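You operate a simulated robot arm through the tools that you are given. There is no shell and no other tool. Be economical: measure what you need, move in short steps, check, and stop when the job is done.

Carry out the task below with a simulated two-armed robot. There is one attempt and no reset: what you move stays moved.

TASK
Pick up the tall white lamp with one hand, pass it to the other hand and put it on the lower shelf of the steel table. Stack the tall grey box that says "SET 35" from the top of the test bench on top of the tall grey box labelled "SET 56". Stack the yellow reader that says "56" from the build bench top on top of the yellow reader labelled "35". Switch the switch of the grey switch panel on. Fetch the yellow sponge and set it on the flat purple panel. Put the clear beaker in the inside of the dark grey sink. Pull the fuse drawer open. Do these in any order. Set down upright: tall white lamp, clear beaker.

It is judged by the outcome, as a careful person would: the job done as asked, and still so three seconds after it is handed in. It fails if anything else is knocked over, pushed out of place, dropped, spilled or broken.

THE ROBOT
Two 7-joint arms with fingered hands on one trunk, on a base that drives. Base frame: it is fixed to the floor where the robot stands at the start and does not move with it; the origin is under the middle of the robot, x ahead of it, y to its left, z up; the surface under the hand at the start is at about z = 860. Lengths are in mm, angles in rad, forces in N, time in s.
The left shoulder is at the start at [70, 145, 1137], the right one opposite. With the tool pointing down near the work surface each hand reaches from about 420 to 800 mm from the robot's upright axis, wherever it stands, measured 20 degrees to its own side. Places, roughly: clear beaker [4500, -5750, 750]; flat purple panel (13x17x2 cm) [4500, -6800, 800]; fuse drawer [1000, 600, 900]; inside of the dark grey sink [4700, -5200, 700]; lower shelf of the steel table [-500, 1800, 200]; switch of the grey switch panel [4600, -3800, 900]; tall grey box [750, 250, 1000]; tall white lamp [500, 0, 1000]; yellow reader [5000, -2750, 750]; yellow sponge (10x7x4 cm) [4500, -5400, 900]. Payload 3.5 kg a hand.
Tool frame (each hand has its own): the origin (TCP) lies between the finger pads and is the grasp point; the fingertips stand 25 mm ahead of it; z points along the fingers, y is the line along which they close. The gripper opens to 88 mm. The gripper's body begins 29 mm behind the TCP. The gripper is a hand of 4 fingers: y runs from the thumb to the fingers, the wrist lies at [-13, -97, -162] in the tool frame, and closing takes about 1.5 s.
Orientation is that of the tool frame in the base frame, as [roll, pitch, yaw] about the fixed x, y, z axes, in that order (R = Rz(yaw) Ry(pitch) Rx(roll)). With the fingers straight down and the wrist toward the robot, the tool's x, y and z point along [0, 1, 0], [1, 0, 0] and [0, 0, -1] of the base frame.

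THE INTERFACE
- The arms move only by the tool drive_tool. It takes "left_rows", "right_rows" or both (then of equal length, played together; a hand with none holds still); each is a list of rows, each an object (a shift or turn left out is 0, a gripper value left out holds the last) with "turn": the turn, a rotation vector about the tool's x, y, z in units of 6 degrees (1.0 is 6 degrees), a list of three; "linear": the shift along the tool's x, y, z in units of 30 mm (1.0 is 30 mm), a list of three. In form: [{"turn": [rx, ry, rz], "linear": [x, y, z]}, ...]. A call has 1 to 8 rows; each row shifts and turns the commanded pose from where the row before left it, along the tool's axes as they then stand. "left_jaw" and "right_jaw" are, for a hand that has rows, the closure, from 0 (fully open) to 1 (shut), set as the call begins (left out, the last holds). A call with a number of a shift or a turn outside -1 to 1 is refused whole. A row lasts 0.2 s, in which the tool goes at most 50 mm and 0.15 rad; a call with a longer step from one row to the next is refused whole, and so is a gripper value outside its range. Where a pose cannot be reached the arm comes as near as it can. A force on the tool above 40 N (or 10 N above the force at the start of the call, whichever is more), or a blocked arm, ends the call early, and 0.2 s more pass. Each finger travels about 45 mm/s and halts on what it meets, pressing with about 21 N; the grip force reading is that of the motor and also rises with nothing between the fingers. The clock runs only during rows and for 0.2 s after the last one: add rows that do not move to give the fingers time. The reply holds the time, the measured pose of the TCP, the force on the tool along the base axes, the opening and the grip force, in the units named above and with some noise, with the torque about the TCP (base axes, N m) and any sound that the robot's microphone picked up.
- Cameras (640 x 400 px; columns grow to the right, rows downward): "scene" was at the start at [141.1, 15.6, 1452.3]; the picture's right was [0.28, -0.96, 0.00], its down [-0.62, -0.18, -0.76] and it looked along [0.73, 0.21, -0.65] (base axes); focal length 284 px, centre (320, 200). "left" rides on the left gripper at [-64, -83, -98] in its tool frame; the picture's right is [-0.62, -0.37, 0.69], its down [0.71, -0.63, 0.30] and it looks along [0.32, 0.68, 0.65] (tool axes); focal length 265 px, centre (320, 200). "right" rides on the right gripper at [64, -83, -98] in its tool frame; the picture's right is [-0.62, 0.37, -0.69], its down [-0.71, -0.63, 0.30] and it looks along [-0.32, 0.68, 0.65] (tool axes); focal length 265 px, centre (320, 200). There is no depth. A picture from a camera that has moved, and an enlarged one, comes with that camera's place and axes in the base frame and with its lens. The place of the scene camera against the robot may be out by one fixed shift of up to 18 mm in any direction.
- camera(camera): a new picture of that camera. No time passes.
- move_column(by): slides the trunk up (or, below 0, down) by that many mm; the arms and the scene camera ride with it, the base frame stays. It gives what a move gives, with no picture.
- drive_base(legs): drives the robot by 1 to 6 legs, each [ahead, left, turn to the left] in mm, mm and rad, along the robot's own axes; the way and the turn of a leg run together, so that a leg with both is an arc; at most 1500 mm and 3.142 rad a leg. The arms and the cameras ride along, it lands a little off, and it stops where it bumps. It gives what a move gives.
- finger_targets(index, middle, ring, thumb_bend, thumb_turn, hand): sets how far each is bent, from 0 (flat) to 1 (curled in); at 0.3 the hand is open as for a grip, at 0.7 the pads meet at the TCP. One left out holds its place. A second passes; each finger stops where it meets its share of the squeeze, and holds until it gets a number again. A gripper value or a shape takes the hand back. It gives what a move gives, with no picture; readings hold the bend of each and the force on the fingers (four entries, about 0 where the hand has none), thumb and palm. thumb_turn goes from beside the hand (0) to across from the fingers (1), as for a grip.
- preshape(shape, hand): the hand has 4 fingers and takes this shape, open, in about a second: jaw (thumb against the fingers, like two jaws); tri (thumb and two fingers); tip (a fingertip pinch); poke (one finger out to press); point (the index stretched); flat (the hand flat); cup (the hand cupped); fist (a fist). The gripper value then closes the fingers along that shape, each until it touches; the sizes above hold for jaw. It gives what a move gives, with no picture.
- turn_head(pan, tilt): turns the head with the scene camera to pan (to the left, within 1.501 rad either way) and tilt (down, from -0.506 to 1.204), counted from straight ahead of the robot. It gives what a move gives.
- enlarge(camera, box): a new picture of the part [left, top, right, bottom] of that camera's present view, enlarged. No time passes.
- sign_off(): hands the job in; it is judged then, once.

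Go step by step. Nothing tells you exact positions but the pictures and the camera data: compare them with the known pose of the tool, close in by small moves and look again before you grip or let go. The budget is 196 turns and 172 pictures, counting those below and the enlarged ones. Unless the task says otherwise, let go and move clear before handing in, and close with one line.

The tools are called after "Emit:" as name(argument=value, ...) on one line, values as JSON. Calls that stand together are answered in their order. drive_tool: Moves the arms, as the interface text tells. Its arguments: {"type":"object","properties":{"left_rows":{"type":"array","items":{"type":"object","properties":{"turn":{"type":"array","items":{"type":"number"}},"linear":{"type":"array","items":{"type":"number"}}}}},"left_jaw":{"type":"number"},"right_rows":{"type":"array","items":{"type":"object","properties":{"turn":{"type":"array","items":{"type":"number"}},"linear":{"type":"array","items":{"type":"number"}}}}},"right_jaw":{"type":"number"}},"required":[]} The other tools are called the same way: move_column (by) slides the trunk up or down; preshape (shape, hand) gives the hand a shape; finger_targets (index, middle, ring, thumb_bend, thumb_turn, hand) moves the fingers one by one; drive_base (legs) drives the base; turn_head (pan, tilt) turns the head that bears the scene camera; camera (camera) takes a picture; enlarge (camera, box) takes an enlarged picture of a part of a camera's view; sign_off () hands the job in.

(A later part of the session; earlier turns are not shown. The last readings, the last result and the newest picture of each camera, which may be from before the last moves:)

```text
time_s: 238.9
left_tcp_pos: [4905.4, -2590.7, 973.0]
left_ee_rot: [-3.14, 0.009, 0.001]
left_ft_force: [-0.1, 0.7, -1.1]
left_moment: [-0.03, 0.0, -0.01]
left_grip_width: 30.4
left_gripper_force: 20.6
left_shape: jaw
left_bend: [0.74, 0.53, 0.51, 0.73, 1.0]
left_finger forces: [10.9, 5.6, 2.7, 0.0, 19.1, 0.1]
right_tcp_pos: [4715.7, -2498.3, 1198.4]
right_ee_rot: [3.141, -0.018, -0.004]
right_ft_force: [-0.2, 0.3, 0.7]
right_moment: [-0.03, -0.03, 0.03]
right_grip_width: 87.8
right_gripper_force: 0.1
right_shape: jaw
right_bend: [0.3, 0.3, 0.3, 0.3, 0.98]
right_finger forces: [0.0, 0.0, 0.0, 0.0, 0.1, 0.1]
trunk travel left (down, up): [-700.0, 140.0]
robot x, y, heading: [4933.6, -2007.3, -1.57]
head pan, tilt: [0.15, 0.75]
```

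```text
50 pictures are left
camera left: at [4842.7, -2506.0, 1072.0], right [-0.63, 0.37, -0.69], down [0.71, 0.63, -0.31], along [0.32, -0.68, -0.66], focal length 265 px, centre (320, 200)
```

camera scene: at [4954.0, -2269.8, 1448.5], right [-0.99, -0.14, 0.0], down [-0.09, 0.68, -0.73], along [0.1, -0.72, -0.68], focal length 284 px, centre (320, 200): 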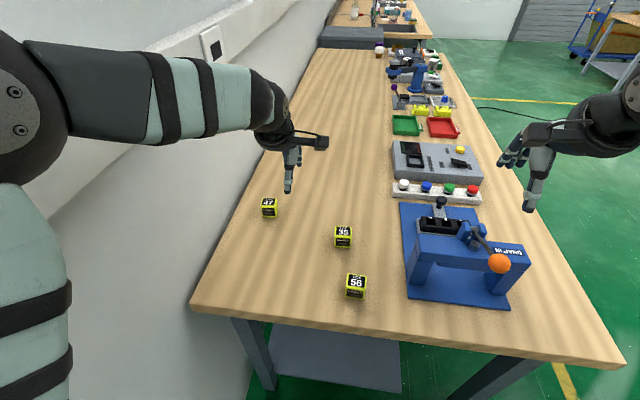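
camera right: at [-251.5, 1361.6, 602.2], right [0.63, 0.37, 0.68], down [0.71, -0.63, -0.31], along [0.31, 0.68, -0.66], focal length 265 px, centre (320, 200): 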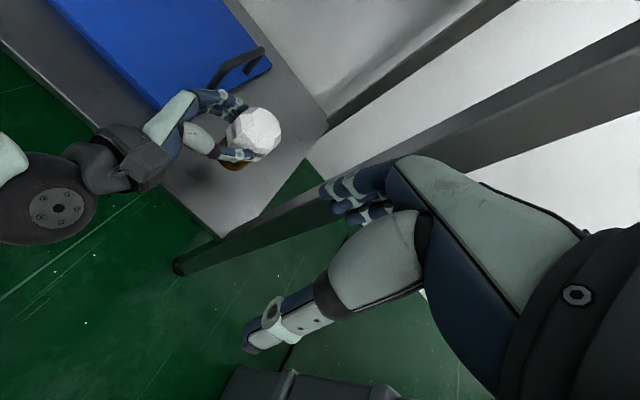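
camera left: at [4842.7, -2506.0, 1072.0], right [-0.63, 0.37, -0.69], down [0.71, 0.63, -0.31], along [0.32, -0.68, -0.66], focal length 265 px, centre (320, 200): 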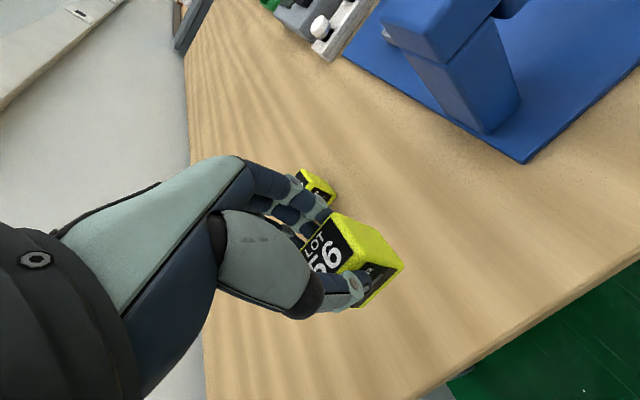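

Held. I'll raise it and look at 35 again for an accurate position.

Emit:
drive_tool(left_rows=[{"linear": [0, 0.3, -1]}, {"linear": [0, 0.3, -1]}, {"linear": [0, 0.4, -1]}])

Emit:
enlarge(camera="left", box=[260, 130, 460, 330])

Emit:
enlarge(camera="scene", box=[250, 130, 430, 270])

```text
time_s: 239.7
left_tcp_pos: [4907.3, -2625.0, 1065.1]
left_ee_rot: [-3.141, 0.01, -0.001]
left_ft_force: [-0.9, 0.5, -0.8]
left_moment: [0.01, -0.01, -0.03]
left_grip_width: 30.3
left_gripper_force: 21.0
left_shape: jaw
left_bend: [0.74, 0.53, 0.51, 0.73, 1.0]
left_finger forces: [10.9, 5.7, 2.5, 0.0, 19.2, 0.0]
right_tcp_pos: [4715.4, -2498.0, 1197.6]
right_ee_rot: [-3.141, -0.017, -0.003]
right_ft_force: [1.2, 0.4, 0.4]
right_moment: [0.0, 0.02, 0.0]
right_grip_width: 87.4
right_gripper_force: 0.1
right_shape: jaw
right_bend: [0.3, 0.3, 0.3, 0.3, 0.98]
right_finger forces: [0.0, 0.0, 0.0, 0.0, 0.1, 0.0]
trunk travel left (down, up): [-700.0, 140.0]
robot x, y, heading: [4933.8, -2011.0, -1.571]
head pan, tilt: [0.15, 0.75]
```

```text
2.00 times, centred on (360, 230) of left
camera zoom: at [4844.5, -2539.6, 1163.1], right [-0.63, 0.37, -0.69], down [0.71, 0.63, -0.31], along [0.32, -0.68, -0.66], focal length 531 px, centre (240, 140)
```

zoom: 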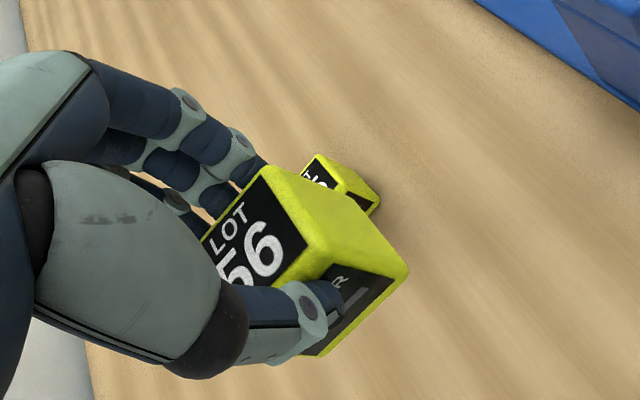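

```text
2.86 times, centred on (340, 200) of scene
camera zoom: at [4956.1, -2151.5, 1448.4], right [-0.99, -0.15, 0.0], down [-0.1, 0.67, -0.73], along [0.11, -0.72, -0.68], focal length 811 px, centre (263, 200)
```

zoom: 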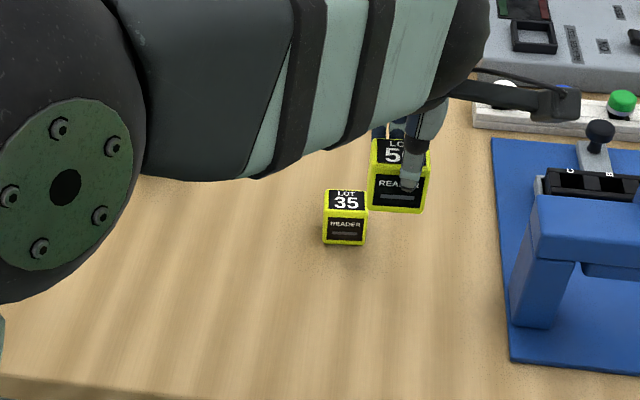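

The held cube hides 35. I'll shift 90 mm sideways to see it clearly.

Emit:
drive_tool(left_rows=[{"linear": [1, 0.3, 0]}, {"linear": [1, 0.3, 0]}, {"linear": [1, 0.3, 0]}])

Emit:
camera(camera="left")

```text
time_s: 240.5
left_tcp_pos: [4996.6, -2650.5, 1061.6]
left_ee_rot: [-3.141, 0.01, -0.001]
left_ft_force: [0.1, 0.0, -1.1]
left_moment: [0.03, 0.02, 0.02]
left_grip_width: 30.7
left_gripper_force: 21.1
left_shape: jaw
left_bend: [0.74, 0.53, 0.51, 0.73, 1.0]
left_finger forces: [10.9, 5.6, 2.5, 0.0, 19.0, 0.0]
right_tcp_pos: [4716.2, -2497.8, 1198.5]
right_ee_rot: [-3.14, -0.017, -0.003]
right_ft_force: [0.3, -0.2, -0.1]
right_moment: [0.01, -0.01, 0.03]
right_grip_width: 87.8
right_gripper_force: 0.1
right_shape: jaw
right_bend: [0.3, 0.3, 0.3, 0.3, 0.98]
right_finger forces: [0.1, 0.0, 0.0, 0.1, 0.0, 0.0]
trunk travel left (down, up): [-700.0, 140.0]
robot x, y, heading: [4935.1, -2009.8, -1.571]
head pan, tilt: [0.15, 0.75]
```

```text
47 pictures are left
camera left: at [4934.0, -2565.5, 1160.7], right [-0.63, 0.37, -0.69], down [0.71, 0.63, -0.31], along [0.32, -0.68, -0.66], focal length 265 px, centre (320, 200)
```

left: 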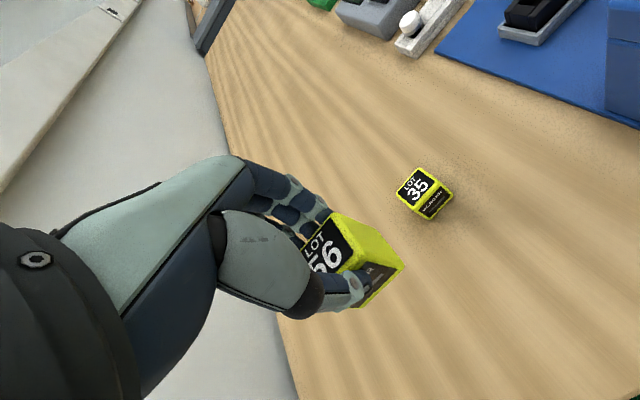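

Cross-checking views, the cube tops are actually at z≈878 (bench ≈838), and 35 is at about (4953,-2747). I'll move the held cube above it, staying ~25 mm higher.

Emit:
drive_tool(left_rows=[{"linear": [-0.45, 0.8, 0]}, {"linear": [-0.45, 0.8, 0]}, {"linear": [-0.45, 0.8, 0]}, {"linear": [-0.45, 0.8, 0]}, {"linear": [0, 0, 0.8]}, {"linear": [0, 0, 0.8]}, {"linear": [0, 0, 0.8]}, {"linear": [0, 0, 0.8]}])

Emit:
enlarge(camera="left", box=[260, 150, 500, 340])

Emit:
enlarge(camera="scene", box=[260, 130, 420, 250])

```text
time_s: 242.3
left_tcp_pos: [4944.3, -2733.6, 960.8]
left_ee_rot: [3.141, 0.011, 0.0]
left_ft_force: [0.1, 0.0, -1.1]
left_moment: [0.0, 0.0, 0.03]
left_grip_width: 30.4
left_gripper_force: 21.1
left_shape: jaw
left_bend: [0.74, 0.53, 0.52, 0.73, 1.0]
left_finger forces: [10.9, 5.2, 2.5, 0.0, 18.8, 0.0]
left hand out of reach, approached as far as the arm can: row 4
right_tcp_pos: [4715.2, -2497.1, 1198.6]
right_ee_rot: [-3.14, -0.018, -0.002]
right_ft_force: [0.3, 0.0, 0.4]
right_moment: [0.0, -0.04, 0.01]
right_grip_width: 87.5
right_gripper_force: 0.0
right_shape: jaw
right_bend: [0.3, 0.3, 0.3, 0.3, 0.98]
right_finger forces: [0.1, 0.0, 0.0, 0.0, 0.0, 0.1]
trunk travel left (down, up): [-700.0, 140.0]
robot x, y, heading: [4935.4, -2009.2, -1.575]
head pan, tilt: [0.15, 0.75]
```

```text
2.11 times, centred on (380, 245) of left
camera zoom: at [4882.4, -2649.1, 1060.5], right [-0.63, 0.37, -0.69], down [0.71, 0.63, -0.31], along [0.32, -0.68, -0.66], focal length 559 px, centre (194, 105)
```

zoom: 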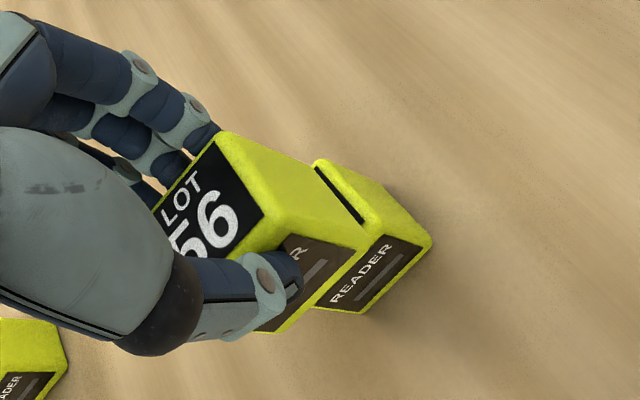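

```text
3.33 times, centred on (340, 190) of scene
camera zoom: at [4956.2, -2151.4, 1448.5], right [-0.99, -0.15, 0.0], down [-0.1, 0.67, -0.73], along [0.11, -0.72, -0.68], focal length 946 px, centre (253, 233)
```

zoom: 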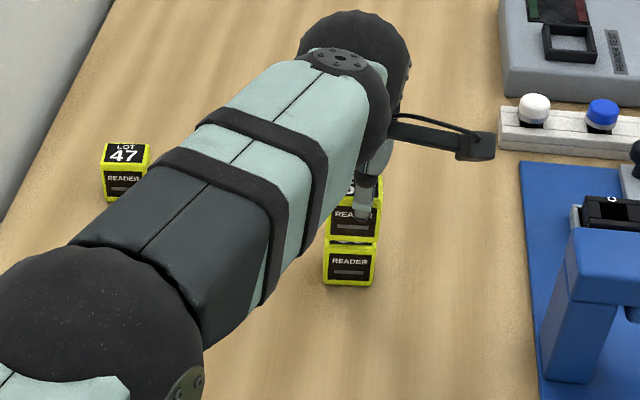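

The alignment in x is right, but it is ~12 mm short in y due to reach. I'll nudge the base forward.

Emit:
drive_base(legs=[[40, 0, 0]])

```text
time_s: 243.1
left_tcp_pos: [4944.8, -2768.4, 965.9]
left_ee_rot: [3.139, 0.012, 0.001]
left_ft_force: [0.4, 0.5, -0.2]
left_moment: [0.0, -0.02, 0.02]
left_grip_width: 30.0
left_gripper_force: 21.0
left_shape: jaw
left_bend: [0.74, 0.53, 0.52, 0.73, 1.0]
left_finger forces: [10.9, 5.4, 2.7, 0.1, 18.9, 0.0]
right_tcp_pos: [4714.6, -2532.4, 1200.9]
right_ee_rot: [3.138, -0.017, -0.004]
right_ft_force: [-0.3, 0.5, -0.3]
right_moment: [-0.03, -0.01, -0.02]
right_grip_width: 87.5
right_gripper_force: 0.1
right_shape: jaw
right_bend: [0.3, 0.3, 0.3, 0.3, 0.98]
right_finger forces: [0.1, 0.1, 0.1, 0.0, 0.1, 0.0]
trunk travel left (down, up): [-700.0, 140.0]
robot x, y, heading: [4936.2, -2048.1, -1.575]
head pan, tilt: [0.15, 0.75]
```

Emit:
drive_tool(left_rows=[{"linear": [0, -0.75, 0.3]}])

Emit:
enlarge(camera="left", box=[260, 150, 500, 340])

```text
time_s: 243.5
left_tcp_pos: [4944.4, -2749.5, 953.9]
left_ee_rot: [3.141, 0.011, -0.001]
left_ft_force: [1.3, 0.2, -0.6]
left_moment: [-0.01, -0.04, 0.0]
left_grip_width: 30.1
left_gripper_force: 20.6
left_shape: jaw
left_bend: [0.74, 0.53, 0.52, 0.73, 1.0]
left_finger forces: [10.9, 5.5, 2.6, 0.0, 18.8, 0.0]
right_tcp_pos: [4715.1, -2534.7, 1199.2]
right_ee_rot: [3.139, -0.02, -0.004]
right_ft_force: [-0.5, 0.5, 1.1]
right_moment: [-0.02, -0.01, -0.02]
right_grip_width: 87.7
right_gripper_force: 0.0
right_shape: jaw
right_bend: [0.3, 0.3, 0.3, 0.3, 0.98]
right_finger forces: [0.0, 0.0, 0.0, 0.0, 0.1, 0.1]
trunk travel left (down, up): [-700.0, 140.0]
robot x, y, heading: [4934.6, -2050.8, -1.574]
head pan, tilt: [0.15, 0.75]
```

```text
2.11 times, centred on (380, 245) of left
camera zoom: at [4881.6, -2664.1, 1053.3], right [-0.63, 0.37, -0.69], down [0.71, 0.63, -0.31], along [0.32, -0.69, -0.66], focal length 559 px, centre (194, 105)
```

zoom: 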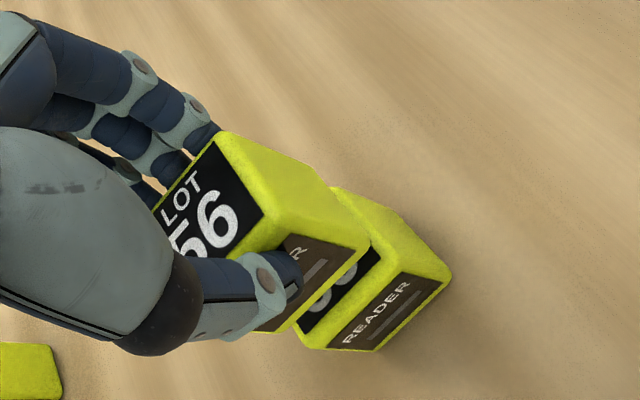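

Within ~4 mm now. I'll correct and lower in small steps to contact.

Emit:
drive_tool(left_rows=[{"linear": [0, -0.13, 0.2]}, {"linear": [0, 0, 0.15]}])

Emit:
drive_tool(left_rows=[{"linear": [0, 0, 0.1]}])

Emit:
drive_tool(left_rows=[{"linear": [0, 0, 0.1]}])

```text
time_s: 244.1
left_tcp_pos: [4945.1, -2746.2, 945.2]
left_ee_rot: [3.137, 0.01, 0.0]
left_ft_force: [0.1, -0.3, 3.5]
left_moment: [-0.07, 0.01, 0.03]
left_grip_width: 30.3
left_gripper_force: 21.2
left_shape: jaw
left_bend: [0.74, 0.53, 0.52, 0.73, 1.0]
left_finger forces: [11.8, 6.1, 2.9, 0.0, 19.4, 0.1]
right_tcp_pos: [4713.1, -2534.2, 1199.3]
right_ee_rot: [3.139, -0.017, -0.004]
right_ft_force: [0.8, 0.8, 0.2]
right_moment: [0.01, -0.02, 0.03]
right_grip_width: 87.5
right_gripper_force: 0.0
right_shape: jaw
right_bend: [0.3, 0.3, 0.3, 0.3, 0.98]
right_finger forces: [0.0, 0.0, 0.1, 0.0, 0.0, 0.0]
trunk travel left (down, up): [-700.0, 140.0]
robot x, y, heading: [4934.1, -2053.4, -1.571]
head pan, tilt: [0.15, 0.75]
```

```text
time_s: 244.5
left_tcp_pos: [4943.6, -2746.5, 943.7]
left_ee_rot: [3.134, 0.011, 0.0]
left_ft_force: [0.4, -3.0, 12.8]
left_moment: [-0.02, -0.02, -0.05]
left_grip_width: 31.2
left_gripper_force: 21.6
left_shape: jaw
left_bend: [0.74, 0.53, 0.52, 0.73, 1.0]
left_finger forces: [13.4, 7.1, 3.3, 0.0, 20.8, 0.0]
right_tcp_pos: [4714.4, -2535.2, 1200.9]
right_ee_rot: [3.14, -0.016, -0.003]
right_ft_force: [0.5, -0.3, -0.4]
right_moment: [0.02, -0.01, 0.0]
right_grip_width: 87.7
right_gripper_force: 0.0
right_shape: jaw
right_bend: [0.3, 0.3, 0.3, 0.3, 0.98]
right_finger forces: [0.1, 0.0, 0.1, 0.1, 0.0, 0.1]
trunk travel left (down, up): [-700.0, 140.0]
robot x, y, heading: [4932.5, -2051.1, -1.571]
head pan, tilt: [0.15, 0.75]
```

```text
time_s: 244.9
left_tcp_pos: [4944.6, -2746.0, 942.0]
left_ee_rot: [3.131, 0.011, 0.0]
left_ft_force: [-0.4, -2.7, 23.1]
left_moment: [-0.09, 0.0, -0.02]
left_grip_width: 31.8
left_gripper_force: 21.0
left_shape: jaw
left_bend: [0.74, 0.53, 0.51, 0.74, 1.0]
left_finger forces: [13.9, 7.7, 3.5, 0.1, 21.7, 0.1]
right_tcp_pos: [4714.0, -2533.2, 1200.1]
right_ee_rot: [3.14, -0.017, -0.004]
right_ft_force: [-0.4, 0.1, -0.4]
right_moment: [0.0, 0.01, 0.0]
right_grip_width: 87.9
right_gripper_force: 0.1
right_shape: jaw
right_bend: [0.3, 0.3, 0.3, 0.3, 0.98]
right_finger forces: [0.0, 0.1, 0.0, 0.1, 0.0, 0.0]
trunk travel left (down, up): [-700.0, 140.0]
robot x, y, heading: [4937.8, -2050.0, -1.575]
head pan, tilt: [0.15, 0.75]
```

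Firm contact. I'll relieve the force, check alignment, then release.

Emit:
drive_tool(left_rows=[{"linear": [0, 0, -0.2]}])

Emit:
drive_tool(left_jaw=0, left_rows=[{}, {}, {}, {}, {}, {}])

Emit:
enlarge(camera="left", box=[260, 150, 500, 340])

```text
time_s: 245.3
left_tcp_pos: [4944.6, -2745.4, 943.7]
left_ee_rot: [3.141, 0.01, -0.001]
left_ft_force: [1.3, -3.9, 13.0]
left_moment: [-0.18, -0.03, -0.03]
left_grip_width: 31.8
left_gripper_force: 21.6
left_shape: jaw
left_bend: [0.74, 0.52, 0.51, 0.74, 1.0]
left_finger forces: [14.0, 7.6, 3.0, 0.1, 20.4, 0.1]
right_tcp_pos: [4713.6, -2535.5, 1199.4]
right_ee_rot: [3.141, -0.018, -0.002]
right_ft_force: [0.2, 0.2, -0.4]
right_moment: [0.01, -0.04, 0.0]
right_grip_width: 87.6
right_gripper_force: 0.0
right_shape: jaw
right_bend: [0.3, 0.3, 0.3, 0.3, 0.98]
right_finger forces: [0.0, 0.0, 0.1, 0.0, 0.0, 0.0]
trunk travel left (down, up): [-700.0, 140.0]
robot x, y, heading: [4932.5, -2051.6, -1.57]
head pan, tilt: [0.15, 0.75]
```

```text
time_s: 246.7
left_tcp_pos: [4944.8, -2747.0, 943.2]
left_ee_rot: [-3.141, 0.011, 0.0]
left_ft_force: [0.1, 0.0, -0.8]
left_moment: [0.0, 0.04, -0.03]
left_grip_width: 87.6
left_gripper_force: 0.0
left_shape: jaw
left_bend: [0.3, 0.3, 0.3, 0.3, 0.98]
left_finger forces: [0.0, 0.0, 0.0, 0.0, 0.1, 0.0]
right_tcp_pos: [4715.4, -2538.2, 1198.6]
right_ee_rot: [3.141, -0.018, -0.004]
right_ft_force: [-0.3, -0.6, 0.4]
right_moment: [0.02, 0.0, -0.02]
right_grip_width: 87.8
right_gripper_force: 0.0
right_shape: jaw
right_bend: [0.3, 0.3, 0.3, 0.3, 0.98]
right_finger forces: [0.0, 0.0, 0.0, 0.0, 0.0, 0.0]
trunk travel left (down, up): [-700.0, 140.0]
robot x, y, heading: [4933.1, -2052.6, -1.572]
head pan, tilt: [0.15, 0.75]
```

```text
2.11 times, centred on (380, 245) of left
camera zoom: at [4882.1, -2661.6, 1042.3], right [-0.63, 0.37, -0.69], down [0.71, 0.63, -0.31], along [0.32, -0.68, -0.66], focal length 559 px, centre (194, 105)
```

zoom: 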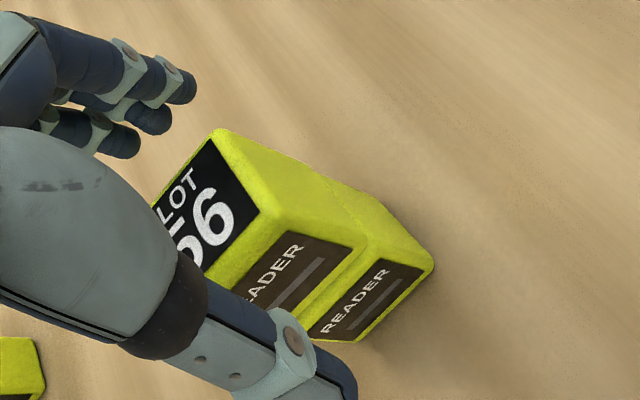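

The readers are neatly stacked. I'll lift away and drive to the front of the bench near the switch panel (y≈-3800).

Emit:
drive_tool(left_rows=[{"linear": [0, 0, -0.6]}, {"linear": [0, 0, -1]}, {"linear": [0, 0, -1]}, {"linear": [0, 0, -1]}, {"linear": [0, 0, -1]}, {"linear": [0, -1, -1]}, {"linear": [0, -1, 0]}])

Emit:
drive_base(legs=[[0, -1080, 0], [0, 0, 1.571], [0, -1500, 0], [0, -200, 0]])

Emit:
turn_head(pan=-0.1, tilt=0.6)

Emit:
camera(camera="scene")

```text
time_s: 248.3
left_tcp_pos: [4947.2, -2684.7, 1113.6]
left_ee_rot: [-3.141, 0.011, -0.001]
left_ft_force: [-0.5, -0.3, -0.2]
left_moment: [-0.02, 0.05, -0.02]
left_grip_width: 87.6
left_gripper_force: 0.0
left_shape: jaw
left_bend: [0.3, 0.3, 0.3, 0.3, 0.98]
left_finger forces: [0.1, 0.0, 0.1, 0.0, 0.0, 0.0]
right_tcp_pos: [4714.6, -2535.4, 1199.1]
right_ee_rot: [3.14, -0.017, -0.003]
right_ft_force: [-0.4, -0.1, -0.2]
right_moment: [0.02, 0.03, 0.01]
right_grip_width: 87.8
right_gripper_force: 0.0
right_shape: jaw
right_bend: [0.3, 0.3, 0.3, 0.3, 0.98]
right_finger forces: [0.0, 0.0, 0.0, 0.1, 0.0, 0.0]
trunk travel left (down, up): [-700.0, 140.0]
robot x, y, heading: [4934.5, -2049.8, -1.575]
head pan, tilt: [0.15, 0.75]
```

```text
time_s: 265.9
left_tcp_pos: [4522.2, -3691.7, 1111.9]
left_ee_rot: [-3.141, 0.012, 1.601]
left_ft_force: [0.6, 0.5, 0.5]
left_moment: [-0.01, 0.02, 0.01]
left_grip_width: 87.6
left_gripper_force: 0.1
left_shape: jaw
left_bend: [0.3, 0.3, 0.3, 0.3, 0.98]
left_finger forces: [0.0, 0.0, 0.0, 0.0, 0.0, 0.0]
right_tcp_pos: [4379.4, -3927.2, 1199.3]
right_ee_rot: [3.141, -0.015, 1.595]
right_ft_force: [-0.1, 0.5, -0.8]
right_moment: [0.0, 0.0, 0.0]
right_grip_width: 87.5
right_gripper_force: 0.1
right_shape: jaw
right_bend: [0.3, 0.3, 0.3, 0.3, 0.98]
right_finger forces: [0.0, 0.1, 0.0, 0.0, 0.1, 0.1]
trunk travel left (down, up): [-700.0, 140.0]
robot x, y, heading: [3886.2, -3721.9, 0.023]
head pan, tilt: [0.15, 0.75]
```

```text
time_s: 266.7
left_tcp_pos: [4520.9, -3692.5, 1112.7]
left_ee_rot: [-3.141, 0.01, 1.598]
left_ft_force: [0.5, -0.9, -0.3]
left_moment: [-0.03, -0.01, 0.02]
left_grip_width: 87.8
left_gripper_force: 0.1
left_shape: jaw
left_bend: [0.3, 0.3, 0.3, 0.3, 0.98]
left_finger forces: [0.0, 0.1, 0.0, 0.1, 0.1, 0.0]
right_tcp_pos: [4379.0, -3930.2, 1198.0]
right_ee_rot: [-3.141, -0.018, 1.598]
right_ft_force: [-0.6, 0.9, 0.0]
right_moment: [-0.02, -0.04, 0.0]
right_grip_width: 87.9
right_gripper_force: 0.2
right_shape: jaw
right_bend: [0.3, 0.3, 0.3, 0.3, 0.98]
right_finger forces: [0.0, 0.0, 0.0, 0.0, 0.0, 0.1]
trunk travel left (down, up): [-700.0, 140.0]
robot x, y, heading: [3887.5, -3721.7, 0.028]
head pan, tilt: [-0.099, 0.6]
```

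```text
42 pictures are left
camera scene: at [4033.0, -3737.1, 1461.3], right [-0.07, -1.0, 0.0], down [-0.56, 0.04, -0.82], along [0.82, -0.06, -0.57], focal length 284 px, centre (320, 200)
```

scene: 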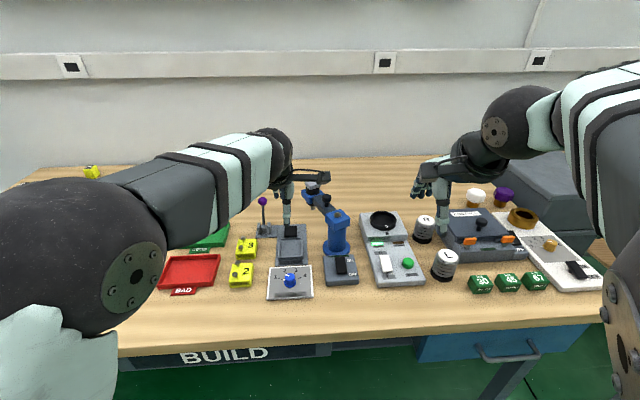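

Several panels are here. I'll zoom in on them.

Emit:
enlarge(camera="scene", box=[260, 180, 440, 310])

Emit:
enlarge(camera="scene", box=[420, 170, 620, 310])

```text
3.08 times, centred on (350, 245) of scene
camera zoom: at [4033.0, -3737.1, 1461.3], right [-0.07, -1.0, 0.0], down [-0.56, 0.04, -0.82], along [0.82, -0.06, -0.57], focal length 873 px, centre (228, 62)
```

zoom: 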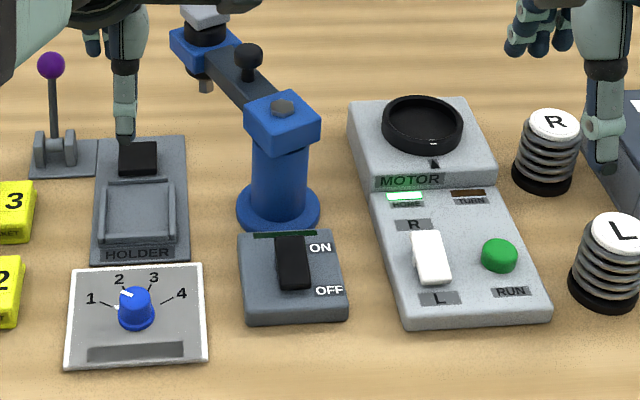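

```text
2.86 times, centred on (520, 240) of scene
camera zoom: at [4033.0, -3737.1, 1461.3], right [-0.07, -1.0, 0.0], down [-0.56, 0.04, -0.82], along [0.82, -0.06, -0.57], focal length 811 px, centre (-251, 86)
```

zoom: 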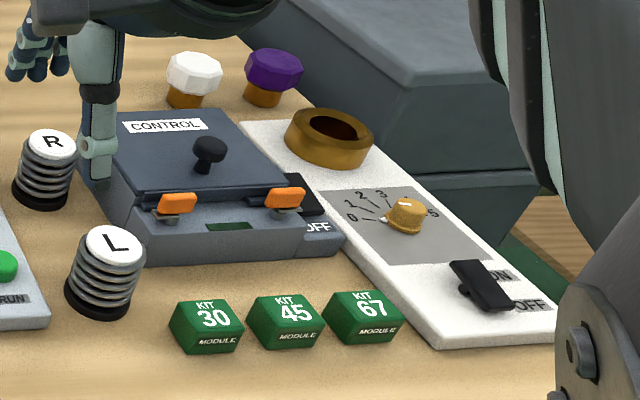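

The small grey ON/OFF panel is at about (4569,-3835). I'll look at its rocker state through the right hand camera.

Emit:
enlarge(camera="scene", box=[320, 240, 370, 290])

Emit:
camera(camera="right")

```text
8.00 times, centred on (345, 265) of scene
camera zoom: at [4033.0, -3737.1, 1461.3], right [-0.07, -1.0, 0.0], down [-0.56, 0.04, -0.82], along [0.82, -0.06, -0.57], focal length 2271 px, centre (120, -320)
```

zoom: 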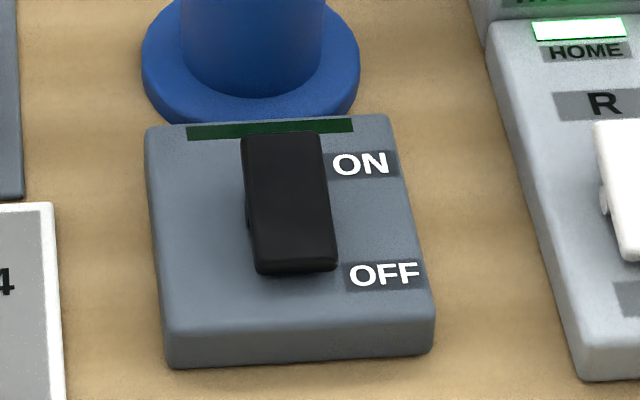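

```text
38 pictures are left
camera right: at [4294.1, -3868.2, 1297.6], right [0.38, -0.62, 0.68], down [-0.61, -0.72, -0.32], along [0.69, -0.3, -0.66], focal length 265 px, centre (320, 200)
```

right: 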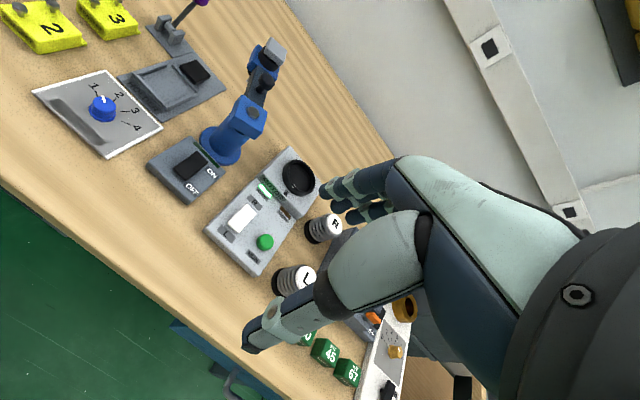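

The indicator is dark (OFF) and the ON end is the far one. I'll set the right hand to "poke", tilt it 45° forward and bring it near the rocker.

Emit:
preshape(shape="poke", hand="right")

Emit:
drive_tool(right_rows=[{"linear": [0.51, 0.5, 0.85]}, {"linear": [0.51, 0.5, 0.85]}, {"linear": [0.51, 0.5, 0.85]}, {"linear": [0.51, 0.5, 0.85]}, {"linear": [0.51, 0.5, 0.85]}, {"linear": [0.51, 0.5, 0.85]}, {"linear": [0.51, 0.5, 0.85]}])

Emit:
drive_tool(right_rows=[{"turn": [-1, 0, 0]}, {"turn": [-1, 0, 0]}, {"turn": [-1, 0, 0]}, {"turn": [-1, 0, 0]}, {"turn": [-1, 0, 0]}, {"turn": [-1, 0, 0]}, {"turn": [-1, 0, 0]}, {"turn": [-0.5, 0, 0]}])

Emit:
camera(camera="right")

Emit:
enlarge(camera="scene", box=[270, 190, 430, 310])

```text
time_s: 267.6
left_tcp_pos: [4520.5, -3692.6, 1112.7]
left_ee_rot: [-3.141, 0.011, 1.598]
left_ft_force: [-0.6, -0.3, 0.2]
left_moment: [0.01, -0.02, -0.01]
left_grip_width: 87.7
left_gripper_force: 0.1
left_shape: jaw
left_bend: [0.3, 0.3, 0.3, 0.3, 0.98]
left_finger forces: [0.0, 0.0, 0.1, 0.1, 0.0, 0.0]
right_tcp_pos: [4378.2, -3929.1, 1198.8]
right_ee_rot: [3.141, -0.016, 1.595]
right_ft_force: [-0.2, -0.4, 0.0]
right_moment: [0.01, 0.04, -0.01]
right_grip_width: 0.1
right_gripper_force: 0.0
right_shape: poke
right_bend: [0.7, 0.7, 0.99, 1.0, 1.0]
right_finger forces: [0.0, 0.0, 0.0, 0.0, 0.0, 0.1]
trunk travel left (down, up): [-700.0, 140.0]
robot x, y, heading: [3883.7, -3723.2, 0.033]
head pan, tilt: [-0.099, 0.6]
```

```text
time_s: 269.2
left_tcp_pos: [4521.7, -3691.6, 1111.0]
left_ee_rot: [-3.138, 0.011, 1.599]
left_ft_force: [0.0, 0.6, 0.4]
left_moment: [0.03, 0.0, -0.01]
left_grip_width: 87.8
left_gripper_force: 0.1
left_shape: jaw
left_bend: [0.3, 0.3, 0.3, 0.3, 0.98]
left_finger forces: [0.1, 0.1, 0.0, 0.1, 0.0, 0.1]
right_tcp_pos: [4485.9, -3822.4, 1034.9]
right_ee_rot: [3.126, -0.057, 1.572]
right_ft_force: [-0.1, 0.5, -0.8]
right_moment: [0.02, 0.01, 0.02]
right_grip_width: 0.0
right_gripper_force: 0.0
right_shape: poke
right_bend: [0.7, 0.7, 0.99, 1.0, 1.0]
right_finger forces: [0.0, 0.1, 0.0, 0.0, 0.0, 0.0]
trunk travel left (down, up): [-700.0, 140.0]
robot x, y, heading: [3887.1, -3723.0, 0.029]
head pan, tilt: [-0.099, 0.6]
```

```text
time_s: 271.0
left_tcp_pos: [4522.0, -3692.5, 1112.8]
left_ee_rot: [-3.14, 0.011, 1.597]
left_ft_force: [-0.4, 0.3, 0.0]
left_moment: [0.02, -0.01, 0.02]
left_grip_width: 88.0
left_gripper_force: 0.1
left_shape: jaw
left_bend: [0.3, 0.3, 0.3, 0.3, 0.98]
left_finger forces: [0.0, 0.0, 0.0, 0.1, 0.1, 0.0]
right_tcp_pos: [4483.6, -3829.9, 1025.8]
right_ee_rot: [2.356, -0.061, 1.558]
right_ft_force: [0.4, 0.9, 0.5]
right_moment: [0.02, 0.0, -0.04]
right_grip_width: 0.0
right_gripper_force: 0.1
right_shape: poke
right_bend: [0.7, 0.7, 0.99, 1.0, 1.0]
right_finger forces: [0.0, 0.0, 0.0, 0.0, 0.0, 0.0]
trunk travel left (down, up): [-700.0, 140.0]
robot x, y, heading: [3885.1, -3723.0, 0.032]
head pan, tilt: [-0.099, 0.6]
```

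```text
37 pictures are left
camera right: at [4357.5, -3763.7, 1040.5], right [-0.24, -0.66, 0.71], down [-0.24, -0.67, -0.7], along [0.94, -0.34, 0.0], focal length 265 px, centre (320, 200)
```

right: 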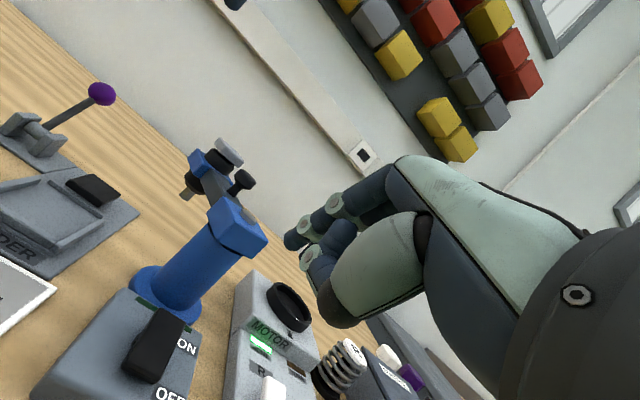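

```text
3.33 times, centred on (350, 250) of scene
camera zoom: at [4033.6, -3736.0, 1461.3], right [-0.07, -1.0, 0.0], down [-0.56, 0.04, -0.82], along [0.82, -0.06, -0.57], focal length 946 px, centre (220, 33)
```

zoom: 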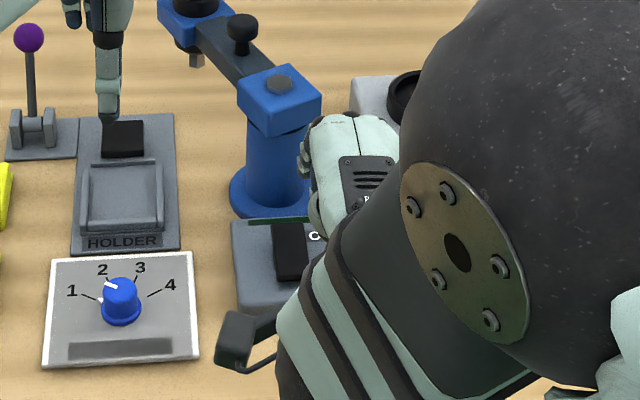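

The index tip is at TCP+25 mm. The rocker spans x≈4518–4572 at y≈-3819. I'll position the tip above the ON (far) end.

Emit:
drive_tool(right_rows=[{"linear": [0.07, -0.17, 0.78]}, {"linear": [0.07, -0.17, 0.78]}, {"linear": [0.07, -0.17, 0.78]}, {"linear": [0.07, -0.17, 0.78]}, {"linear": [0.07, -0.17, 0.78]}])

Emit:
camera(camera="right")

```text
time_s: 272.2
left_tcp_pos: [4521.4, -3692.9, 1111.5]
left_ee_rot: [-3.14, 0.011, 1.597]
left_ft_force: [-0.3, 0.3, 0.5]
left_moment: [0.0, 0.0, -0.02]
left_grip_width: 87.7
left_gripper_force: 0.0
left_shape: jaw
left_bend: [0.3, 0.3, 0.3, 0.3, 0.98]
left_finger forces: [0.1, 0.1, 0.0, 0.0, 0.0, 0.0]
right_tcp_pos: [4545.0, -3802.1, 920.2]
right_ee_rot: [2.358, -0.017, 1.595]
right_ft_force: [0.2, -0.2, 0.1]
right_moment: [-0.01, -0.02, 0.0]
right_grip_width: 0.0
right_gripper_force: 0.1
right_shape: poke
right_bend: [0.7, 0.7, 0.99, 1.0, 1.0]
right_finger forces: [0.0, 0.1, 0.0, 0.0, 0.1, 0.0]
trunk travel left (down, up): [-700.0, 140.0]
robot x, y, heading: [3887.7, -3721.9, 0.027]
head pan, tilt: [-0.099, 0.6]
```

```text
35 pictures are left
camera right: at [4415.5, -3740.9, 931.9], right [-0.21, -0.64, 0.74], down [-0.21, -0.71, -0.67], along [0.95, -0.3, 0.01], focal length 265 px, centre (320, 200)
```

right: 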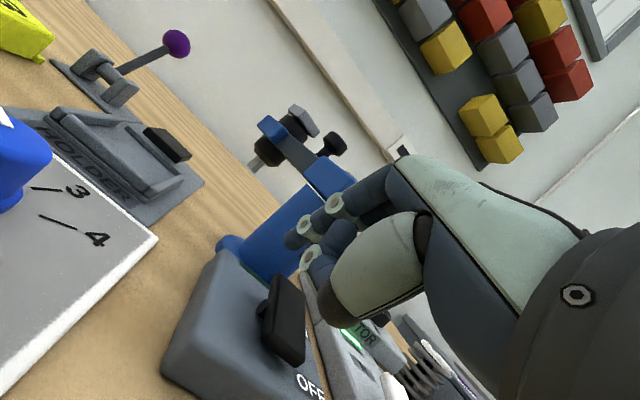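

Refined rocker location: x≈4528–4586, y≈-3822, z≈870. I'll shift over the ON end and press down in small steps.

Emit:
drive_tool(right_rows=[{"linear": [-0.67, 0.3, 0.3]}, {"linear": [0, -0.24, 0.24]}, {"linear": [0, -0.24, 0.24]}])

Emit:
camera(camera="right")

Emit:
enlarge(camera="left", box=[320, 0, 640, 200])

```text
time_s: 273.0
left_tcp_pos: [4520.4, -3692.4, 1112.3]
left_ee_rot: [-3.141, 0.01, 1.598]
left_ft_force: [-0.4, 0.7, 0.3]
left_moment: [0.0, 0.0, -0.02]
left_grip_width: 87.7
left_gripper_force: 0.0
left_shape: jaw
left_bend: [0.3, 0.3, 0.3, 0.3, 0.98]
left_finger forces: [0.0, 0.0, 0.1, 0.1, 0.1, 0.0]
right_tcp_pos: [4558.8, -3821.5, 901.2]
right_ee_rot: [2.354, -0.018, 1.595]
right_ft_force: [-0.1, 0.9, 1.4]
right_moment: [0.0, -0.02, -0.02]
right_grip_width: 0.0
right_gripper_force: 0.0
right_shape: poke
right_bend: [0.7, 0.7, 0.99, 1.0, 1.0]
right_finger forces: [0.0, 1.3, 0.0, 0.1, 0.0, 0.1]
trunk travel left (down, up): [-700.0, 140.0]
robot x, y, heading: [3886.9, -3723.6, 0.023]
head pan, tilt: [-0.099, 0.6]
```

```text
34 pictures are left
camera right: at [4428.1, -3759.6, 912.9], right [-0.21, -0.64, 0.74], down [-0.21, -0.71, -0.67], along [0.95, -0.3, 0.02], focal length 265 px, centre (320, 200)
```

right: 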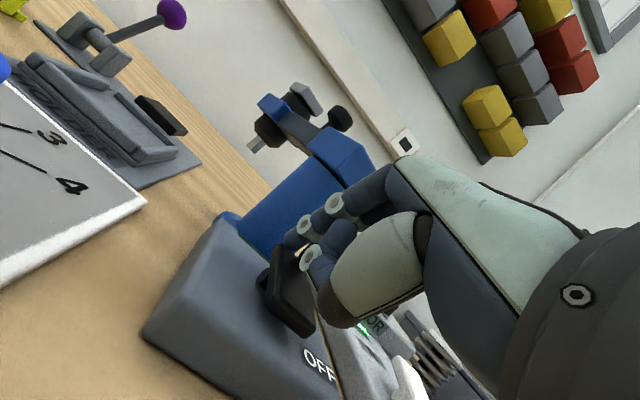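

```text
2.00 times, centred on (480, 100) of left
camera zoom: at [4439.5, -3756.3, 1211.7], right [-0.35, -0.64, -0.69], down [-0.65, 0.69, -0.31], along [0.67, 0.34, -0.66], focal length 531 px, centre (0, 400)
```

zoom: 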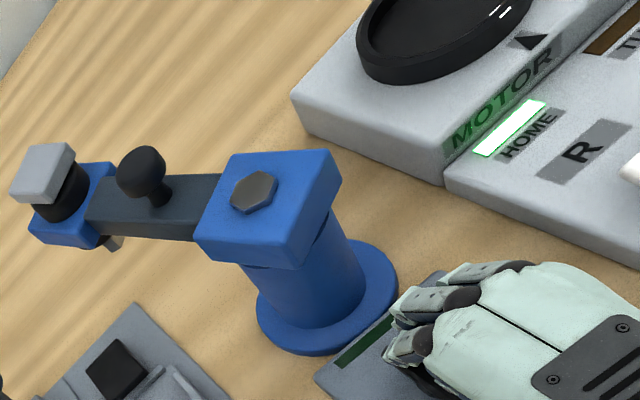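

The fingertip is touching the ON end. I'll press down further.

Emit:
drive_tool(right_rows=[{"linear": [0, -0.12, 0.12]}, {"linear": [0, -0.12, 0.12]}])

Emit:
drive_tool(right_rows=[{"linear": [0, -0.12, 0.12]}, {"linear": [0, -0.12, 0.12]}])

Emit:
enlarge(camera="left", box=[400, 80, 640, 200])

```text
time_s: 273.6
left_tcp_pos: [4518.8, -3692.3, 1114.2]
left_ee_rot: [3.14, 0.009, 1.599]
left_ft_force: [0.2, -0.1, 0.9]
left_moment: [-0.01, 0.0, 0.0]
left_grip_width: 87.9
left_gripper_force: 0.1
left_shape: jaw
left_bend: [0.3, 0.3, 0.3, 0.3, 0.98]
left_finger forces: [0.0, 0.0, 0.0, 0.0, 0.0, 0.0]
right_tcp_pos: [4557.5, -3823.2, 895.0]
right_ee_rot: [2.347, -0.016, 1.595]
right_ft_force: [-1.6, -1.4, 14.5]
right_moment: [-0.05, 0.1, -0.01]
right_grip_width: 0.0
right_gripper_force: 0.0
right_shape: poke
right_bend: [0.7, 0.7, 0.99, 1.0, 1.0]
right_finger forces: [0.2, 6.8, 0.1, 0.1, 7.6, 0.1]
trunk travel left (down, up): [-700.0, 140.0]
robot x, y, heading: [3886.0, -3723.7, 0.026]
head pan, tilt: [-0.099, 0.6]
```

```text
time_s: 274.3
left_tcp_pos: [4519.6, -3692.7, 1114.1]
left_ee_rot: [3.14, 0.011, 1.596]
left_ft_force: [0.4, 0.1, -0.5]
left_moment: [0.03, -0.01, -0.01]
left_grip_width: 87.9
left_gripper_force: 0.1
left_shape: jaw
left_bend: [0.3, 0.3, 0.3, 0.3, 0.98]
left_finger forces: [0.0, 0.0, 0.0, 0.0, 0.0, 0.0]
right_tcp_pos: [4562.4, -3820.8, 895.4]
right_ee_rot: [2.32, -0.015, 1.591]
right_ft_force: [-9.0, -1.7, 26.7]
right_moment: [-0.04, 0.47, -0.03]
right_grip_width: 0.0
right_gripper_force: 0.1
right_shape: poke
right_bend: [0.7, 0.7, 0.99, 1.0, 1.0]
right_finger forces: [0.3, 9.9, 0.0, 0.0, 15.8, 0.0]
trunk travel left (down, up): [-700.0, 140.0]
robot x, y, heading: [3886.7, -3722.7, 0.026]
head pan, tilt: [-0.099, 0.6]
stopped in row 2 (right hand): the force on the tool passed its limit at 43 N (the readings are from after the stop); the commanded pose is now the measured one
```

```text
2.67 times, centred on (520, 140) of left
camera zoom: at [4437.2, -3756.2, 1212.4], right [-0.35, -0.64, -0.69], down [-0.65, 0.69, -0.31], along [0.68, 0.34, -0.66], focal length 708 px, centre (-213, 360)
```

zoom: 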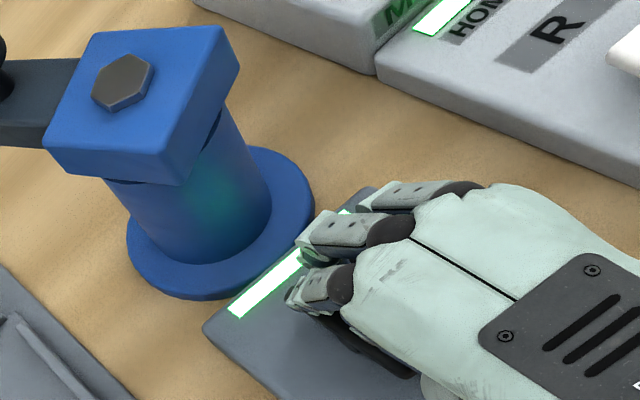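

The green indicator lit up, so the switch is ON. I'll retract upward and confirm.

Emit:
drive_tool(right_rows=[{"linear": [0, 0.4, -0.4]}, {"linear": [0, 0.5, -0.8]}, {"linear": [0, 0.5, -0.9]}, {"linear": [0, 0.5, -0.9]}, {"linear": [0, 0.5, -0.9]}])

Emit:
enlarge(camera="left", box=[400, 80, 640, 280])

Emit:
preshape(shape="jaw", hand="right")

```text
time_s: 275.5
left_tcp_pos: [4520.3, -3692.0, 1113.1]
left_ee_rot: [3.14, 0.012, 1.597]
left_ft_force: [-0.2, 0.8, 0.0]
left_moment: [0.0, 0.0, -0.05]
left_grip_width: 87.8
left_gripper_force: 0.1
left_shape: jaw
left_bend: [0.3, 0.3, 0.3, 0.3, 0.98]
left_finger forces: [0.0, 0.0, 0.0, 0.0, 0.0, 0.0]
right_tcp_pos: [4525.6, -3824.4, 1022.8]
right_ee_rot: [2.336, -0.016, 1.594]
right_ft_force: [-1.4, 0.1, 0.2]
right_moment: [0.01, 0.02, 0.0]
right_grip_width: 0.0
right_gripper_force: 0.1
right_shape: poke
right_bend: [0.7, 0.7, 0.99, 1.0, 1.0]
right_finger forces: [0.0, 0.0, 0.0, 0.0, 0.0, 0.1]
trunk travel left (down, up): [-700.0, 140.0]
robot x, y, heading: [3883.4, -3720.7, 0.03]
head pan, tilt: [-0.099, 0.6]
```

```text
2.00 times, centred on (520, 180) of left
camera zoom: at [4438.0, -3756.7, 1212.3], right [-0.35, -0.64, -0.69], down [-0.65, 0.69, -0.31], along [0.68, 0.34, -0.66], focal length 531 px, centre (-80, 240)
```

zoom: 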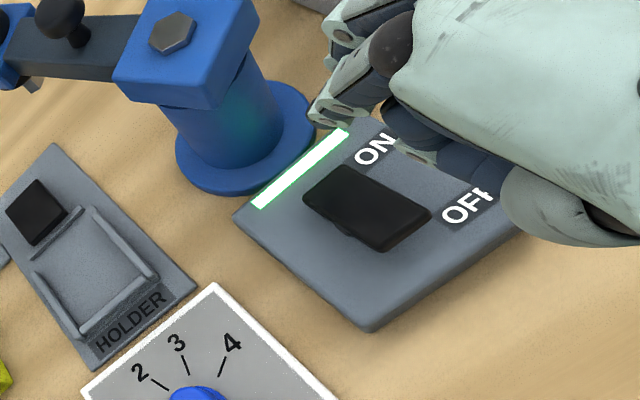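

```text
time_s: 276.4
left_tcp_pos: [4520.3, -3691.9, 1112.0]
left_ee_rot: [-3.141, 0.01, 1.596]
left_ft_force: [-0.7, 0.1, -0.1]
left_moment: [-0.01, -0.01, -0.01]
left_grip_width: 87.7
left_gripper_force: 0.0
left_shape: jaw
left_bend: [0.3, 0.3, 0.3, 0.3, 0.98]
left_finger forces: [0.0, 0.0, 0.1, 0.0, 0.1, 0.1]
right_tcp_pos: [4528.4, -3825.2, 1021.7]
right_ee_rot: [2.336, -0.017, 1.594]
right_ft_force: [-0.3, 0.1, 0.3]
right_moment: [-0.01, 0.02, -0.03]
right_grip_width: 87.8
right_gripper_force: 0.0
right_shape: jaw
right_bend: [0.3, 0.3, 0.3, 0.3, 0.98]
right_finger forces: [0.1, 0.0, 0.0, 0.0, 0.1, 0.1]
trunk travel left (down, up): [-700.0, 140.0]
robot x, y, heading: [3884.2, -3721.9, 0.027]
head pan, tilt: [-0.099, 0.6]
```

The switch stays ON. I'll restore the right hand and drive along to the sink bench.

Emit:
drive_tool(right_rows=[{"linear": [0, 0.6, -0.8]}, {"linear": [0, 0.6, -0.8]}, {"linear": [0, 0.4, -0.8]}, {"turn": [1, 0, 0], "linear": [0, 0.4, -0.6]}, {"turn": [1, 0, 0]}, {"turn": [1, 0, 0]}, {"turn": [1, 0, 0]}, {"turn": [1, 0, 0]}])

Emit:
drive_tool(right_rows=[{"turn": [1, 0, 0]}, {"turn": [1, 0, 0]}, {"turn": [0.7, 0, 0.1]}])

Emit:
drive_base(legs=[[0, -1500, -0.028], [0, -300, 0]])

Emit:
turn_head(pan=-0.1, tilt=0.6)

Emit:
camera(camera="scene")

```text
time_s: 278.2
left_tcp_pos: [4519.9, -3693.9, 1112.1]
left_ee_rot: [-3.141, 0.011, 1.597]
left_ft_force: [0.3, -0.6, -0.4]
left_moment: [-0.02, 0.02, 0.02]
left_grip_width: 87.5
left_gripper_force: 0.1
left_shape: jaw
left_bend: [0.3, 0.3, 0.3, 0.3, 0.98]
left_finger forces: [0.0, 0.0, 0.0, 0.1, 0.0, 0.0]
right_tcp_pos: [4503.8, -3826.9, 1126.8]
right_ee_rot: [2.864, -0.016, 1.594]
right_ft_force: [0.0, 0.0, -0.2]
right_moment: [0.02, -0.02, 0.01]
right_grip_width: 87.7
right_gripper_force: 0.0
right_shape: jaw
right_bend: [0.3, 0.3, 0.3, 0.3, 0.98]
right_finger forces: [0.0, 0.0, 0.0, 0.1, 0.0, 0.0]
trunk travel left (down, up): [-700.0, 140.0]
robot x, y, heading: [3887.9, -3722.7, 0.022]
head pan, tilt: [-0.099, 0.6]
```

```text
time_s: 279.1
left_tcp_pos: [4524.4, -3686.4, 1114.2]
left_ee_rot: [3.134, 0.014, 1.619]
left_ft_force: [1.1, -0.4, 0.3]
left_moment: [-0.04, 0.16, 0.06]
left_grip_width: 87.7
left_gripper_force: 0.2
left_shape: jaw
left_bend: [0.3, 0.3, 0.3, 0.3, 0.98]
left_finger forces: [0.0, 0.0, 0.1, 0.0, 0.1, 0.0]
right_tcp_pos: [4501.7, -3822.4, 1123.6]
right_ee_rot: [-3.133, -0.014, 1.604]
right_ft_force: [-1.6, 0.2, 0.3]
right_moment: [-0.03, -0.15, 0.06]
right_grip_width: 87.9
right_gripper_force: 0.1
right_shape: jaw
right_bend: [0.3, 0.3, 0.3, 0.3, 0.98]
right_finger forces: [0.0, 0.1, 0.0, 0.1, 0.0, 0.0]
trunk travel left (down, up): [-700.0, 140.0]
robot x, y, heading: [3888.6, -3720.9, 0.025]
head pan, tilt: [-0.099, 0.6]
stopped in row 3 (left hand): the force on the tool passed its limit at 46 N (the readings are from after the stop); the commanded pose is now the measured one
```

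```text
time_s: 288.1
left_tcp_pos: [4542.4, -5494.2, 1115.1]
left_ee_rot: [3.133, 0.016, 1.595]
left_ft_force: [7.7, 0.0, -1.8]
left_moment: [0.17, 0.65, 0.59]
left_grip_width: 87.6
left_gripper_force: 0.1
left_shape: jaw
left_bend: [0.3, 0.3, 0.3, 0.3, 0.98]
left_finger forces: [0.0, 0.0, 0.1, 0.1, 0.0, 0.0]
right_tcp_pos: [4515.4, -5629.1, 1124.2]
right_ee_rot: [-3.133, -0.012, 1.58]
right_ft_force: [-7.7, 1.4, 1.6]
right_moment: [0.07, -0.63, 0.48]
right_grip_width: 87.8
right_gripper_force: 0.1
right_shape: jaw
right_bend: [0.3, 0.3, 0.3, 0.3, 0.98]
right_finger forces: [0.0, 0.0, 0.1, 0.1, 0.1, 0.1]
trunk travel left (down, up): [-700.0, 140.0]
robot x, y, heading: [3905.9, -5513.4, -0.001]
head pan, tilt: [-0.099, 0.6]
```

```text
time_s: 288.7
left_tcp_pos: [4542.2, -5494.3, 1115.3]
left_ee_rot: [3.132, 0.015, 1.595]
left_ft_force: [0.7, 1.4, -0.9]
left_moment: [0.0, 0.02, 0.06]
left_grip_width: 87.7
left_gripper_force: 0.1
left_shape: jaw
left_bend: [0.3, 0.3, 0.3, 0.3, 0.98]
left_finger forces: [0.0, 0.1, 0.0, 0.0, 0.0, 0.0]
right_tcp_pos: [4516.8, -5630.0, 1123.5]
right_ee_rot: [-3.136, -0.012, 1.579]
right_ft_force: [-1.2, 0.6, -0.4]
right_moment: [0.03, -0.04, 0.05]
right_grip_width: 87.9
right_gripper_force: 0.1
right_shape: jaw
right_bend: [0.3, 0.3, 0.3, 0.3, 0.98]
right_finger forces: [0.1, 0.0, 0.1, 0.0, 0.1, 0.0]
trunk travel left (down, up): [-700.0, 140.0]
robot x, y, heading: [3903.2, -5512.4, 0.004]
head pan, tilt: [-0.099, 0.6]
```

```text
30 pictures are left
camera scene: at [4050.4, -5530.6, 1461.3], right [-0.1, -1.0, 0.0], down [-0.56, 0.06, -0.82], along [0.82, -0.08, -0.57], focal length 284 px, centre (320, 200)
```

scene: 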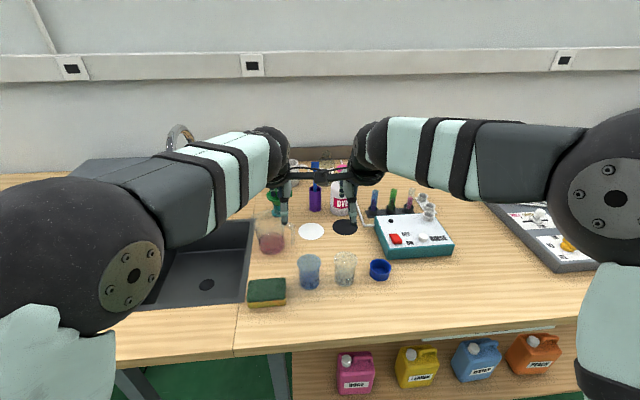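

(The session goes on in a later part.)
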